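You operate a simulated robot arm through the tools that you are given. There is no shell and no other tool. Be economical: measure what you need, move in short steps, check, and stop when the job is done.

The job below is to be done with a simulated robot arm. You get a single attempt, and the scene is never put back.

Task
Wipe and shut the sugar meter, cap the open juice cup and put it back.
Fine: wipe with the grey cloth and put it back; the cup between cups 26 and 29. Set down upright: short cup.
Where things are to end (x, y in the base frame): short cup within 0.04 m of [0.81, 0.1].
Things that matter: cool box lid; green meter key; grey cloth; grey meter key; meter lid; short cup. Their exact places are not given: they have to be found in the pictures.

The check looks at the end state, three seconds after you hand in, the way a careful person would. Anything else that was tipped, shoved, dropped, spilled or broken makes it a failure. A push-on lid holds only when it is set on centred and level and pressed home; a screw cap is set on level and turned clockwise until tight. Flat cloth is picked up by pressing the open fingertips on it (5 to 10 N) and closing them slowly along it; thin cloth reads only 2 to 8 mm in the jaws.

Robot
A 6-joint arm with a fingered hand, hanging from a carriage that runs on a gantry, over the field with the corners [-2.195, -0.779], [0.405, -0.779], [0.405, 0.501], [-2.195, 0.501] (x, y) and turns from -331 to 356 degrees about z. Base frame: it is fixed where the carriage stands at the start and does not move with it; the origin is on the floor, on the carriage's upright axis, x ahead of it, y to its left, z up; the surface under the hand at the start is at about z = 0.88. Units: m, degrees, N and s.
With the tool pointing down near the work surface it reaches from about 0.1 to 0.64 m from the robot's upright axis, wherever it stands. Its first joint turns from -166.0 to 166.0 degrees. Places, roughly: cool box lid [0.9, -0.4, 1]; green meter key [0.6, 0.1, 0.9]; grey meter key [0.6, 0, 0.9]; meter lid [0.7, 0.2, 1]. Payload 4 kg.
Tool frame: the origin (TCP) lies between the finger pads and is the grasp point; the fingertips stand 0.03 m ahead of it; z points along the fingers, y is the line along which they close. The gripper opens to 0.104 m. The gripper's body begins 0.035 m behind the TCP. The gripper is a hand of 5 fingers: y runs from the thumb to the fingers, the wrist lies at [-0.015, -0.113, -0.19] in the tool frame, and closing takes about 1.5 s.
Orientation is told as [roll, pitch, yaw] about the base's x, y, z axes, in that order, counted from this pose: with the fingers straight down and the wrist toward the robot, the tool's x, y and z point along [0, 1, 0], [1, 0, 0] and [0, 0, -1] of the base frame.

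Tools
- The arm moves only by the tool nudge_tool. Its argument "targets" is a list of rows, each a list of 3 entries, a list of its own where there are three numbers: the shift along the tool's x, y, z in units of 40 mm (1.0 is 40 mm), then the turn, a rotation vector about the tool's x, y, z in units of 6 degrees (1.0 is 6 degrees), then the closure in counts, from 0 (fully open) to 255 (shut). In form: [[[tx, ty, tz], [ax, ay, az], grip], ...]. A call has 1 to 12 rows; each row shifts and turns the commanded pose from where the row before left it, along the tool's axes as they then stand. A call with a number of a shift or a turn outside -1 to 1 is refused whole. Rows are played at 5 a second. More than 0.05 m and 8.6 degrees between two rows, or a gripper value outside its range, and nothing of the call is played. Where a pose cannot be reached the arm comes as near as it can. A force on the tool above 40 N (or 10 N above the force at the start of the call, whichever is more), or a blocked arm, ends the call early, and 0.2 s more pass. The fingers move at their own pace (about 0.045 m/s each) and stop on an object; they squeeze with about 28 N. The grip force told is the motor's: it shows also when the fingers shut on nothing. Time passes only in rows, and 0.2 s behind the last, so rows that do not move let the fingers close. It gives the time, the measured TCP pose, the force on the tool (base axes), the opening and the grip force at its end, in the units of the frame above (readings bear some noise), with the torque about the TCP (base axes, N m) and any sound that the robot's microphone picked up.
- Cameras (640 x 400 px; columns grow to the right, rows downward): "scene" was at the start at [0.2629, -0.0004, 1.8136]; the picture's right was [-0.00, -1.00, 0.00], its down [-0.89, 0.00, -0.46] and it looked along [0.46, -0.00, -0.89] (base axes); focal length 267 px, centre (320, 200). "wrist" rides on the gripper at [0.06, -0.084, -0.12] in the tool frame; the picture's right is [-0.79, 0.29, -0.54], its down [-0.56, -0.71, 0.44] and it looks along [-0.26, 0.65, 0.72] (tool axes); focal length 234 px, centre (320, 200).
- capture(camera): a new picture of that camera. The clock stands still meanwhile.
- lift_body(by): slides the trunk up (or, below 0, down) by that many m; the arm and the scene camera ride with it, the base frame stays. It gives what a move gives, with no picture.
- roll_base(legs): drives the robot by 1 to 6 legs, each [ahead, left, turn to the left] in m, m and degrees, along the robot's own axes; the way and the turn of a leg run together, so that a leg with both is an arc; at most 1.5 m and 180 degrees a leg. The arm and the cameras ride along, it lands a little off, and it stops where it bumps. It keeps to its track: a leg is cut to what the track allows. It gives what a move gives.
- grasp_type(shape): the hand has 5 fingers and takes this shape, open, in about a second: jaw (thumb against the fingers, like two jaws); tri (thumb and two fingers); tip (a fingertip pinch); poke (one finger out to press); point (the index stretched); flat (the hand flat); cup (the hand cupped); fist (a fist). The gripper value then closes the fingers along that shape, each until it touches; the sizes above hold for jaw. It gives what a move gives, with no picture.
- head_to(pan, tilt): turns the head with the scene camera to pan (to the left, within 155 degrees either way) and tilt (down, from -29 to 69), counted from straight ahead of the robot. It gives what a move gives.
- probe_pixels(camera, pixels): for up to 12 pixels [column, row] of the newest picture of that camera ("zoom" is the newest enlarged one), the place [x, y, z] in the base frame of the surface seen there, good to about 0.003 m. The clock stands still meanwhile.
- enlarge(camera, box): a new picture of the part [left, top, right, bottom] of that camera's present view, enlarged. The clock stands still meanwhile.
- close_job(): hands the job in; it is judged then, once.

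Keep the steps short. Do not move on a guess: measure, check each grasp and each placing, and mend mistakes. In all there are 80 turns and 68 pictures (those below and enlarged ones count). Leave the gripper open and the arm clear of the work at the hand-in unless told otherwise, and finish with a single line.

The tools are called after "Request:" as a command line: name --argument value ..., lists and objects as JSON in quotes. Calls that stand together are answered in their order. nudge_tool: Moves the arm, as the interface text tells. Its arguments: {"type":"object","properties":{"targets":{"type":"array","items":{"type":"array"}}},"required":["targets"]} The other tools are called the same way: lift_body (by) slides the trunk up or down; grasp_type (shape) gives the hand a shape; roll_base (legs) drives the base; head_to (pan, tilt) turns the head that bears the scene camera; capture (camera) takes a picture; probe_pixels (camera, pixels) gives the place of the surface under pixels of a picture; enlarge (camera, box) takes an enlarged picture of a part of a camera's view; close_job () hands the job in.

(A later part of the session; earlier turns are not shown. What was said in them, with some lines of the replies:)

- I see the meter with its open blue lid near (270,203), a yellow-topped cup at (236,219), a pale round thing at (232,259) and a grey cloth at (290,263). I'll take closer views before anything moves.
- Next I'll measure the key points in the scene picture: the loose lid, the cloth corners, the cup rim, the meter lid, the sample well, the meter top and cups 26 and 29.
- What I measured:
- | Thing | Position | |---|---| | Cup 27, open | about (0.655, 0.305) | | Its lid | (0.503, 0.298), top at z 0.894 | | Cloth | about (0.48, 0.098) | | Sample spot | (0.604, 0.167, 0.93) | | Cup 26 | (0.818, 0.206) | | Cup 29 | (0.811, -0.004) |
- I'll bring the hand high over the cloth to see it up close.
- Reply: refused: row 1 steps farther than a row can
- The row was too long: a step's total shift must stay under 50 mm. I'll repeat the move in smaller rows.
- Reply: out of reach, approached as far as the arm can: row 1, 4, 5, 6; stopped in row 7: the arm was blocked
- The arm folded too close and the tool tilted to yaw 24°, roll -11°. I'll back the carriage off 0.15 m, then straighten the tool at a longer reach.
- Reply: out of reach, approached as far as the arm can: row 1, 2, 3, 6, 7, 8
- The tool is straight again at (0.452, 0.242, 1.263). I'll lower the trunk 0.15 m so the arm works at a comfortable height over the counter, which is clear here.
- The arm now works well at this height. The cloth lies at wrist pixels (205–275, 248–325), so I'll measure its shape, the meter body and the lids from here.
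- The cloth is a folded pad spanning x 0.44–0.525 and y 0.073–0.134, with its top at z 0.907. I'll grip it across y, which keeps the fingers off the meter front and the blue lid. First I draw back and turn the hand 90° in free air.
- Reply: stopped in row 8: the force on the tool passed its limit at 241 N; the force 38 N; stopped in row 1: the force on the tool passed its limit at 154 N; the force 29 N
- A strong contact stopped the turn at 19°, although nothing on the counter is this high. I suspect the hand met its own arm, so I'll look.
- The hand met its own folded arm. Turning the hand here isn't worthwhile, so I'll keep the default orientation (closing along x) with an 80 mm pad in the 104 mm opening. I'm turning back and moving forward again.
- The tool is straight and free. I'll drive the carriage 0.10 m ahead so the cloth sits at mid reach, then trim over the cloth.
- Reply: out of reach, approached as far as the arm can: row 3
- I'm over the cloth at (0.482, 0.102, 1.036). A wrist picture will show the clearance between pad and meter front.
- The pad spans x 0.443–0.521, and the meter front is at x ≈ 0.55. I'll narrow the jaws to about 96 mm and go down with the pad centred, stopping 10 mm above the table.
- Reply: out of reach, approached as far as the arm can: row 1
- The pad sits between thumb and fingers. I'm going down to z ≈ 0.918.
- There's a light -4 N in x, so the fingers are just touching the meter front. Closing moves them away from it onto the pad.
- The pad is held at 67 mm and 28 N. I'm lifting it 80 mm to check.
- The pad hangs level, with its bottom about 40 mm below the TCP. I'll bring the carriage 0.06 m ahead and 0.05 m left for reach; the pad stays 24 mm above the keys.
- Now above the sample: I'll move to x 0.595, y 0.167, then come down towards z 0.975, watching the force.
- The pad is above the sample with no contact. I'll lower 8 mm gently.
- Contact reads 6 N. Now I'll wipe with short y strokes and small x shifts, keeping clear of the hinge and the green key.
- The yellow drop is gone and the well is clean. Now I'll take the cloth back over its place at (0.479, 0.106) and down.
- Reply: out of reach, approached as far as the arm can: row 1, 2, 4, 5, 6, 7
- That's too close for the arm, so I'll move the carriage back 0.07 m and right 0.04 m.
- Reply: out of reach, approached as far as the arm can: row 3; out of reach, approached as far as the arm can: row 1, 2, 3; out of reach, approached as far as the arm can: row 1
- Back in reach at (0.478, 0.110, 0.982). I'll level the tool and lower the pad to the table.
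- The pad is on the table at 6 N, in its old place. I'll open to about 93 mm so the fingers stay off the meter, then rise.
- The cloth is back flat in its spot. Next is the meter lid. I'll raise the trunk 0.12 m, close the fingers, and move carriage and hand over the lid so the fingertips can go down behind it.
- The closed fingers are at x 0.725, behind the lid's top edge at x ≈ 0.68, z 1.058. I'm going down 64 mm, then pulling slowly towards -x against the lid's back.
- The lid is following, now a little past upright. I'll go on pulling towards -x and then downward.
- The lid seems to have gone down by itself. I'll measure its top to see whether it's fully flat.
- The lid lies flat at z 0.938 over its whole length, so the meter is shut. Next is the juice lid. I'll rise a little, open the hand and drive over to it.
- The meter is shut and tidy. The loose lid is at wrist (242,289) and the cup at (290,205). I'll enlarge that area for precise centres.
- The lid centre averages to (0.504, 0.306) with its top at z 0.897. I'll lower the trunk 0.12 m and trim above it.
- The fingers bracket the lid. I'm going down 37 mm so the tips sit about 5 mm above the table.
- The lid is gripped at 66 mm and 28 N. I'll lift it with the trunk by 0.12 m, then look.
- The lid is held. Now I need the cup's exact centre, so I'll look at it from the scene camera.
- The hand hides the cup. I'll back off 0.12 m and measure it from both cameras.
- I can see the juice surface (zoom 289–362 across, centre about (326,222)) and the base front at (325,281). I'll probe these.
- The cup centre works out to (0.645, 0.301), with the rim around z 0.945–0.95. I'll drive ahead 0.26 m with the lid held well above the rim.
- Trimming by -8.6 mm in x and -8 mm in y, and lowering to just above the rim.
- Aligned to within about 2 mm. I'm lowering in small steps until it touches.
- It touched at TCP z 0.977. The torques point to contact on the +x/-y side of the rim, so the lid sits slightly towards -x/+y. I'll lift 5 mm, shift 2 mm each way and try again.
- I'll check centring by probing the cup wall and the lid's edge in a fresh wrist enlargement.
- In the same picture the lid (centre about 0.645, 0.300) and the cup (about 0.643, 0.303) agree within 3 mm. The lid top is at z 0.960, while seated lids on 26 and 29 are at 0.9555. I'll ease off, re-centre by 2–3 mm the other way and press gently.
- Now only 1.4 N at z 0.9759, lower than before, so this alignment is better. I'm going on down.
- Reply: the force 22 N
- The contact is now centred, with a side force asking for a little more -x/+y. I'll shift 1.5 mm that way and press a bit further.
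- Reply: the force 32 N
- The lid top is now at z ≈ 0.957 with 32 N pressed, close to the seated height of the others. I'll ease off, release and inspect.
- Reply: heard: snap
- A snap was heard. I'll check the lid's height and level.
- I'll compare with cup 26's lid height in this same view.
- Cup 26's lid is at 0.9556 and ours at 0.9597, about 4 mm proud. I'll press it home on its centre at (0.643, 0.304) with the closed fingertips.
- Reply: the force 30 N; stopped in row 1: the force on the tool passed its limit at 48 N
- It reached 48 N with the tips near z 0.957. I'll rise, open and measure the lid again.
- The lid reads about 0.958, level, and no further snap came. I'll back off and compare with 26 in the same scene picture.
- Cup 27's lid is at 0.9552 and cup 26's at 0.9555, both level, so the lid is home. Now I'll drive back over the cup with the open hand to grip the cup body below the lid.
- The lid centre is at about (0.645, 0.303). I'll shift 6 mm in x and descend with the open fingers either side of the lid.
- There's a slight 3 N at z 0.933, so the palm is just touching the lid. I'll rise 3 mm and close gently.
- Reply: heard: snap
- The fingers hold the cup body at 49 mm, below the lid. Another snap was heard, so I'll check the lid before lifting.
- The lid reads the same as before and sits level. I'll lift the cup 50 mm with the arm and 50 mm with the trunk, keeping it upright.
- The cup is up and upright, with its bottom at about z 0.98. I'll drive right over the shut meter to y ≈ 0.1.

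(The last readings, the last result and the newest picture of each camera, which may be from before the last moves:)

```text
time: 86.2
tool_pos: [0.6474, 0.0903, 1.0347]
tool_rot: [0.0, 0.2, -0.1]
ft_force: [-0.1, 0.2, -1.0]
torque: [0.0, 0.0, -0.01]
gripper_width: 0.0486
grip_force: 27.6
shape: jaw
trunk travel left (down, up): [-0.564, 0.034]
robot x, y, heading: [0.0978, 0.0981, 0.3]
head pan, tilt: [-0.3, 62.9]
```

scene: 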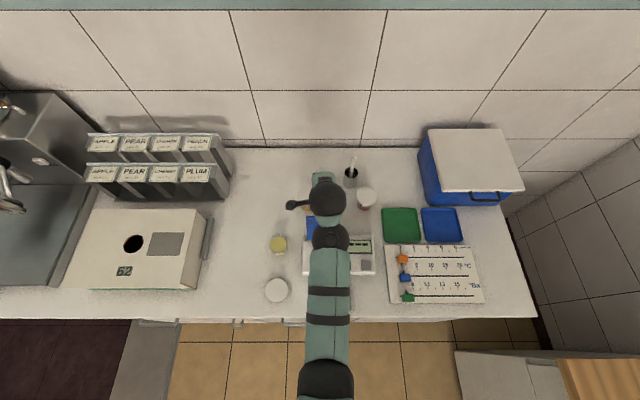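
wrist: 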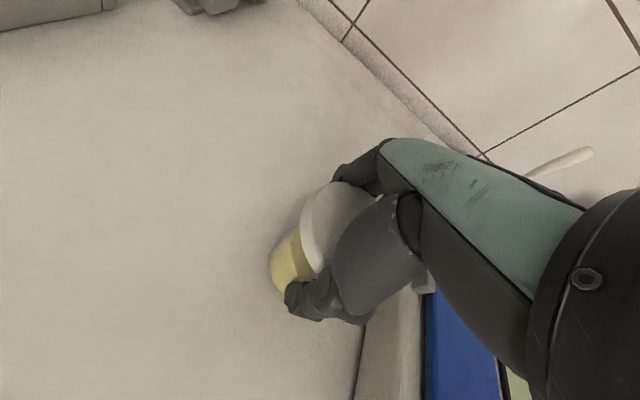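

Now ahead 0.163 m and 10 mm left, between cups 26 and 29 and still high.

Request:
roll_base --legs '[[0.163, 0.01, 0]]'

Request:
capture --camera "wrist"

Request:
capture --camera "scene"

```text
time: 87.7
tool_pos: [0.8137, 0.1023, 1.0355]
tool_rot: [0.1, 0.2, 0.0]
ft_force: [-0.3, 0.6, -1.5]
torque: [-0.01, 0.02, 0.0]
gripper_width: 0.0486
grip_force: 27.8
shape: jaw
trunk travel left (down, up): [-0.564, 0.034]
robot x, y, heading: [0.262, 0.1091, 0.1]
head pan, tilt: [-0.3, 62.9]
```

```text
9 pictures are left
```

wrist: 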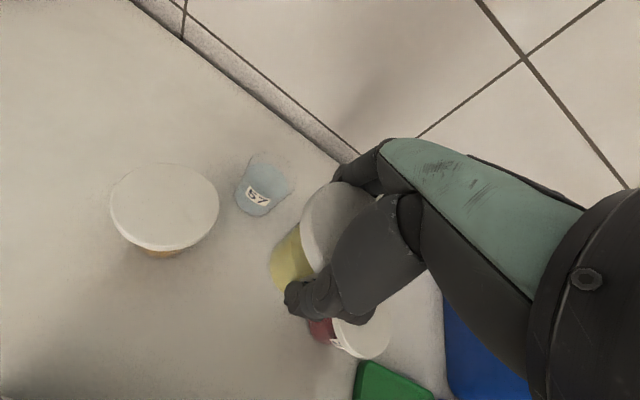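

```text
8 pictures are left
```

scene: 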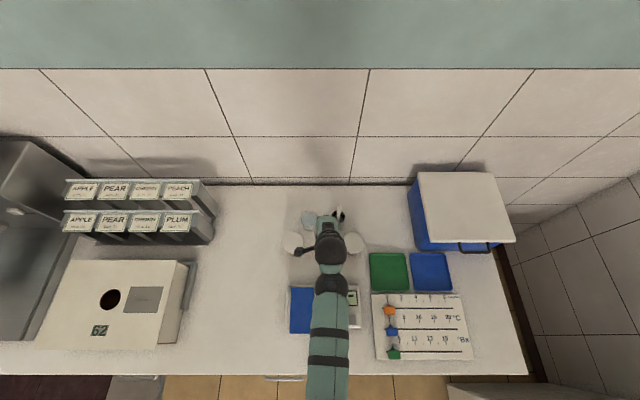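

The cup hangs between 26 and 29. I'll check the positions of 57, the brush holder and 29 before lowering.

Request:
probe_pixels --camera "wrist" --pixels '[[260, 200], [255, 210], [165, 200], [365, 330], [320, 325], [285, 255]]'

Request:
probe_pixels --camera "scene" --pixels '[[307, 222], [336, 217], [293, 241], [355, 242], [342, 215], [303, 228]]'

```text
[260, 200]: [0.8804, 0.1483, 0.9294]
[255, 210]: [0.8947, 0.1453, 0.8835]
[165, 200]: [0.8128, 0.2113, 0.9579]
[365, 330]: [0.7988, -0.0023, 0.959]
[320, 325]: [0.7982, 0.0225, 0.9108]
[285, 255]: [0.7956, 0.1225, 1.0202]
```

```text
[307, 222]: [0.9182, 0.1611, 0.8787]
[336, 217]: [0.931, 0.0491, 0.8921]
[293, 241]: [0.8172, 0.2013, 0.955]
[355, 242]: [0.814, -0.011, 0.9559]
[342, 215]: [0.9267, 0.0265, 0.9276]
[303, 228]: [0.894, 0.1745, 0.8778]
```

Cup 57's front is at x ≈ 0.885, so I'll set ours at x ≈ 0.80, within tolerance and with more finger room. Shifting 13 mm back and lowering the trunk 50 mm.

Request:
nudge_tool --targets '[[[0, -0.33, 0], [0, 0, 0], 140], [[0, 0, 0], [0, 0, 0], 140]]'

Request:
lift_body --by -0.05

Request:
nudge_tool --targets '[[[0, 0, 0.4], [0, 0, 0], 140], [[0, 0, 0.4], [0, 0, 0], 140], [[0, 0, 0.3], [0, 0, 0], 140], [[0, 0, 0], [0, 0, 0], 140]]'

```text
time: 88.2
tool_pos: [0.7994, 0.1003, 1.034]
tool_rot: [0.0, 0.2, 0.0]
ft_force: [-0.3, 0.4, -1.2]
torque: [-0.05, 0.02, 0.0]
gripper_width: 0.0487
grip_force: 28.1
shape: jaw
trunk travel left (down, up): [-0.564, 0.034]
robot x, y, heading: [0.2625, 0.1077, 0.1]
head pan, tilt: [-0.3, 62.9]
```

```text
time: 89.2
tool_pos: [0.799, 0.1011, 0.9849]
tool_rot: [0.0, 0.2, -0.2]
ft_force: [-0.7, 0.2, -0.7]
torque: [-0.02, 0.02, 0.04]
gripper_width: 0.0483
grip_force: 28.0
shape: jaw
trunk travel left (down, up): [-0.514, 0.084]
robot x, y, heading: [0.2597, 0.1125, 0.3]
head pan, tilt: [-0.3, 62.9]
```

```text
time: 90.2
tool_pos: [0.7975, 0.1004, 0.9401]
tool_rot: [0.0, 0.2, 0.0]
ft_force: [-0.6, 0.7, -2.1]
torque: [0.03, 0.03, -0.04]
gripper_width: 0.0483
grip_force: 28.3
shape: jaw
trunk travel left (down, up): [-0.514, 0.084]
robot x, y, heading: [0.2631, 0.1074, 0.3]
head pan, tilt: [-0.3, 62.9]
```

A few millimetres to go; lowering to contact.

Request:
nudge_tool --targets '[[[0, 0, 0.08], [0, 0, 0], 140], [[0, 0, 0.05], [0, 0, 0], 140], [[0, 0, 0], [0, 0, 0], 140]]'

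```text
time: 91.0
tool_pos: [0.7998, 0.1, 0.9367]
tool_rot: [0.0, 0.2, -0.1]
ft_force: [1.0, 0.5, -2.0]
torque: [0.03, 0.01, -0.01]
gripper_width: 0.0485
grip_force: 28.3
shape: jaw
trunk travel left (down, up): [-0.514, 0.084]
robot x, y, heading: [0.2626, 0.1101, 0.4]
head pan, tilt: [-0.3, 62.9]
```

Request:
nudge_tool --targets '[[[0, 0, 0.06], [0, 0, 0], 140], [[0, 0, 0], [0, 0, 0], 140]]'

```text
time: 91.6
tool_pos: [0.7993, 0.1008, 0.9352]
tool_rot: [0.1, 0.2, -0.1]
ft_force: [-1.1, -0.1, 0.7]
torque: [-0.01, -0.02, -0.03]
gripper_width: 0.0486
grip_force: 28.1
shape: jaw
trunk travel left (down, up): [-0.514, 0.084]
robot x, y, heading: [0.2615, 0.1132, 0.3]
head pan, tilt: [-0.3, 62.9]
```

The weight has come off, so the cup is touching. I'll lower one more millimetre, then open to about 85 mm and rise.

Request:
nudge_tool --targets '[[[0, 0, 0.03], [0, 0, 0], 140], [[0, 0, 0], [0, 0, 0], 140]]'

Request:
nudge_tool --targets '[[[0, 0, 0], [0, 0, 0], 120], [[0, 0, 0], [0, 0, 0], 90], [[0, 0, 0], [0, 0, 0], 60], [[0, 0, 0], [0, 0, 0], 40], [[0, 0, 0], [0, 0, 0], 40], [[0, 0, 0], [0, 0, 0], 40], [[0, 0, -0.2], [0, 0, 0], 40], [[0, 0, -0.4], [0, 0, 0], 40], [[0, 0, -0.7], [0, 0, 0], 40], [[0, 0, -0.7], [0, 0, 0], 40], [[0, 0, -0.7], [0, 0, 0], 40], [[0, 0, 0], [0, 0, 0], 40]]'

Request:
capture --camera "wrist"

```text
time: 92.2
tool_pos: [0.8003, 0.1011, 0.9337]
tool_rot: [-0.1, 0.0, -0.1]
ft_force: [-3.6, 0.3, 9.1]
torque: [-0.08, -0.15, -0.01]
gripper_width: 0.0489
grip_force: 28.1
shape: jaw
trunk travel left (down, up): [-0.514, 0.084]
robot x, y, heading: [0.2605, 0.1059, 0.4]
head pan, tilt: [-0.3, 62.9]
```

```text
time: 94.8
tool_pos: [0.8015, 0.1001, 1.04]
tool_rot: [0.0, 0.2, -0.2]
ft_force: [-0.7, -0.6, 0.5]
torque: [-0.03, -0.01, 0.02]
gripper_width: 0.0873
grip_force: 0.1
shape: jaw
trunk travel left (down, up): [-0.514, 0.084]
robot x, y, heading: [0.2627, 0.1093, 0.5]
head pan, tilt: [-0.3, 62.9]
heard: snap
```

```text
7 pictures are left
```

wrist: 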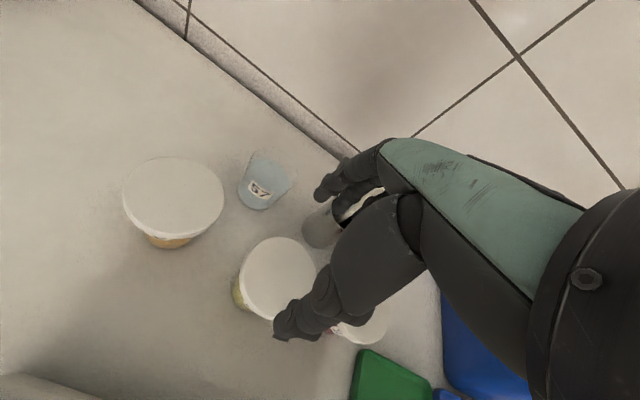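

The cup stands between its neighbours. A snap was heard at release, so I'll compare lid heights for 27 and 26 in this picture.

Request:
probe_pixels --camera "wrist" --pixels '[[278, 270], [260, 260], [295, 260], [275, 290], [285, 250], [255, 285], [265, 300], [172, 195], [150, 190], [200, 200], [175, 175], [170, 220]]'

Request:
nudge_tool --targets '[[[0, 0, 0], [0, 0, 0], 255], [[0, 0, 0], [0, 0, 0], 255], [[0, 0, 0], [0, 0, 0], 255], [[0, 0, 0], [0, 0, 0], 255], [[0, 0, 0], [0, 0, 0], 255], [[0, 0, 0], [0, 0, 0], 255], [[0, 0, 0], [0, 0, 0], 255]]'

```text
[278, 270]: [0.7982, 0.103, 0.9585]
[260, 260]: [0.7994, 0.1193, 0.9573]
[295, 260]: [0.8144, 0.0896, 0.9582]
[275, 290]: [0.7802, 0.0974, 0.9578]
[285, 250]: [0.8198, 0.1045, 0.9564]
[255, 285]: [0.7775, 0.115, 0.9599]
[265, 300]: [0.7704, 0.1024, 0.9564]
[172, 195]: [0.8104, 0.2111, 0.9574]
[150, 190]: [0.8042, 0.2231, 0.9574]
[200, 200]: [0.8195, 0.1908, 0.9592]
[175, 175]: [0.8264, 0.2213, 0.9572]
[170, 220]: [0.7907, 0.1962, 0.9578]
```

```text
time: 96.4
tool_pos: [0.8011, 0.1015, 1.0395]
tool_rot: [0.0, 0.2, -0.1]
ft_force: [-0.3, -0.8, 0.1]
torque: [-0.03, 0.02, -0.02]
gripper_width: 0.0001
grip_force: 27.8
shape: jaw
trunk travel left (down, up): [-0.514, 0.084]
robot x, y, heading: [0.2614, 0.1079, 0.5]
head pan, tilt: [-0.3, 62.9]
```

Both lids read 0.958, so it's level and seated. For certainty I'll press its centre once more with the closed fingertips to about 25 N.

Request:
nudge_tool --targets '[[[0.02, -0.06, 0.6], [0, 0, 0], 255], [[0, 0, 0.5], [0, 0, 0], 255], [[0, 0, 0.15], [0, 0, 0], 255], [[0, 0, 0], [0, 0, 0], 255]]'

Request:
nudge_tool --targets '[[[0, 0, 0.07], [0, 0, 0], 255], [[0, 0, 0.05], [0, 0, 0], 255], [[0, 0, 0], [0, 0, 0], 255]]'

```text
time: 97.4
tool_pos: [0.7987, 0.101, 0.9894]
tool_rot: [0.0, 0.2, 0.0]
ft_force: [-0.2, -1.0, -0.1]
torque: [0.01, 0.01, 0.01]
gripper_width: 0.0001
grip_force: 27.9
shape: jaw
trunk travel left (down, up): [-0.514, 0.084]
robot x, y, heading: [0.262, 0.1101, 0.5]
head pan, tilt: [-0.3, 62.9]
```

```text
time: 98.2
tool_pos: [0.8006, 0.1011, 0.9879]
tool_rot: [0.0, 0.0, -0.1]
ft_force: [-6.9, -0.1, 25.0]
torque: [0.03, 0.27, -0.03]
gripper_width: 0.0001
grip_force: 28.5
shape: jaw
trunk travel left (down, up): [-0.514, 0.084]
robot x, y, heading: [0.2629, 0.111, 0.5]
head pan, tilt: [-0.3, 62.9]
```

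Solid at 25 N with no give. I'll rise, lift the trunk clear, back the carriage away and open the hand.

Request:
nudge_tool --targets '[[[0, 0, -0.3], [0, 0, 0], 255], [[0, 0, -0.6], [0, 0, 0], 255], [[0, 0, -0.6], [0, 0, 0], 255], [[0, 0, 0], [0, 0, 0], 255]]'

Request:
lift_body --by 0.08

Request:
roll_base --legs '[[-0.55, 0, 0]]'

Request:
nudge_tool --targets '[[[0, 0, 0], [0, 0, 0], 0], [[0, 0, 0], [0, 0, 0], 0], [[0, 0, 0], [0, 0, 0], 0], [[0, 0, 0], [0, 0, 0], 0], [[0, 0, 0], [0, 0, 0], 0], [[0, 0, 0], [0, 0, 0], 0]]'

Request:
capture --camera "scene"

```text
time: 99.2
tool_pos: [0.7988, 0.0978, 1.0442]
tool_rot: [0.0, 0.2, 0.0]
ft_force: [0.1, -0.1, 0.1]
torque: [0.02, -0.02, 0.02]
gripper_width: 0.0
grip_force: 28.3
shape: jaw
trunk travel left (down, up): [-0.514, 0.084]
robot x, y, heading: [0.2632, 0.1092, 0.1]
head pan, tilt: [-0.3, 62.9]
```

```text
time: 100.3
tool_pos: [0.7976, 0.1001, 1.1241]
tool_rot: [0.0, 0.3, -0.1]
ft_force: [1.2, -1.3, -0.3]
torque: [0.01, -0.03, 0.02]
gripper_width: 0.0
grip_force: 27.9
shape: jaw
trunk travel left (down, up): [-0.594, 0.004]
robot x, y, heading: [0.2623, 0.1075, 0.3]
head pan, tilt: [-0.3, 62.9]
```

```text
time: 103.5
tool_pos: [0.2469, 0.0951, 1.1236]
tool_rot: [0.0, 0.2, -0.2]
ft_force: [-0.2, -0.3, -1.1]
torque: [0.0, 0.04, 0.01]
gripper_width: 0.0001
grip_force: 28.0
shape: jaw
trunk travel left (down, up): [-0.594, 0.004]
robot x, y, heading: [-0.288, 0.1091, 0.2]
head pan, tilt: [-0.3, 62.9]
```

```text
time: 104.9
tool_pos: [0.2467, 0.0955, 1.1241]
tool_rot: [0.1, 0.1, -0.3]
ft_force: [0.1, -0.3, -0.5]
torque: [0.0, 0.01, 0.02]
gripper_width: 0.1036
grip_force: 0.0
shape: jaw
trunk travel left (down, up): [-0.594, 0.004]
robot x, y, heading: [-0.2874, 0.1055, 0.1]
head pan, tilt: [-0.3, 62.9]
```

```text
6 pictures are left
```

scene: 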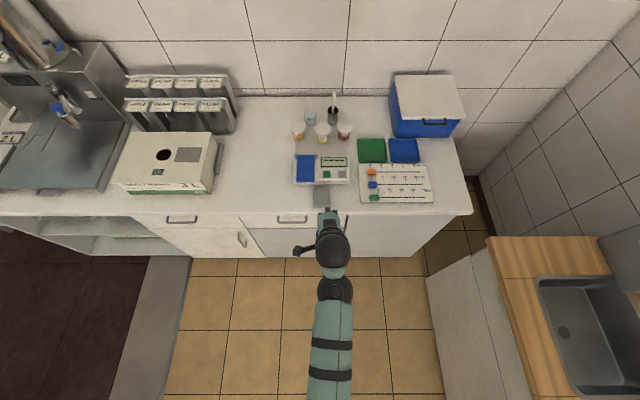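

A last close look at the result.

Request:
enlarge --camera "scene" --box '[270, 90, 390, 215]'

Request:
probe_pixels --camera "scene" --pixels '[[323, 129], [298, 131], [344, 129], [321, 190], [300, 157], [300, 178], [314, 190], [328, 190], [321, 204]]'

```text
3.20 times, centred on (330, 152) of scene
```

zoom: 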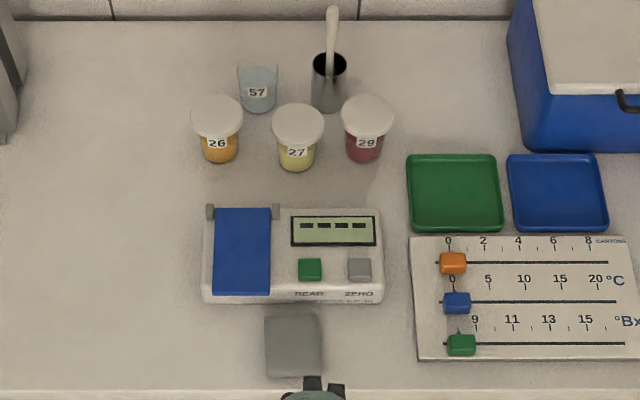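

```text
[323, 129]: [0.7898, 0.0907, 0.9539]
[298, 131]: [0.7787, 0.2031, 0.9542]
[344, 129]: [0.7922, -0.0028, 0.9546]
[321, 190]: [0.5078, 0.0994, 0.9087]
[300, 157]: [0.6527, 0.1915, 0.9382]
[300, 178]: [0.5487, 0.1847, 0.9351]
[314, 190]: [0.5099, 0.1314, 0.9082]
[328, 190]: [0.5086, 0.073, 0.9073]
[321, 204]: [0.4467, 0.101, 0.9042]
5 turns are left
```

Everything is in order:
- The meter is wiped and shut.
- The cloth is back at (0.48, 0.10).
- Cup 27 is capped and upright at about (0.80, 0.10), between 26 and 29.
- The hand is open and clear.

Handing in.

Request:
close_job

```text
The job is handed in.
```

The sugar meter is wiped and shut, the grey cloth is back in its place, and the capped juice cup 27 stands upright between cups 26 and 29 at about (0.80, 0.10).
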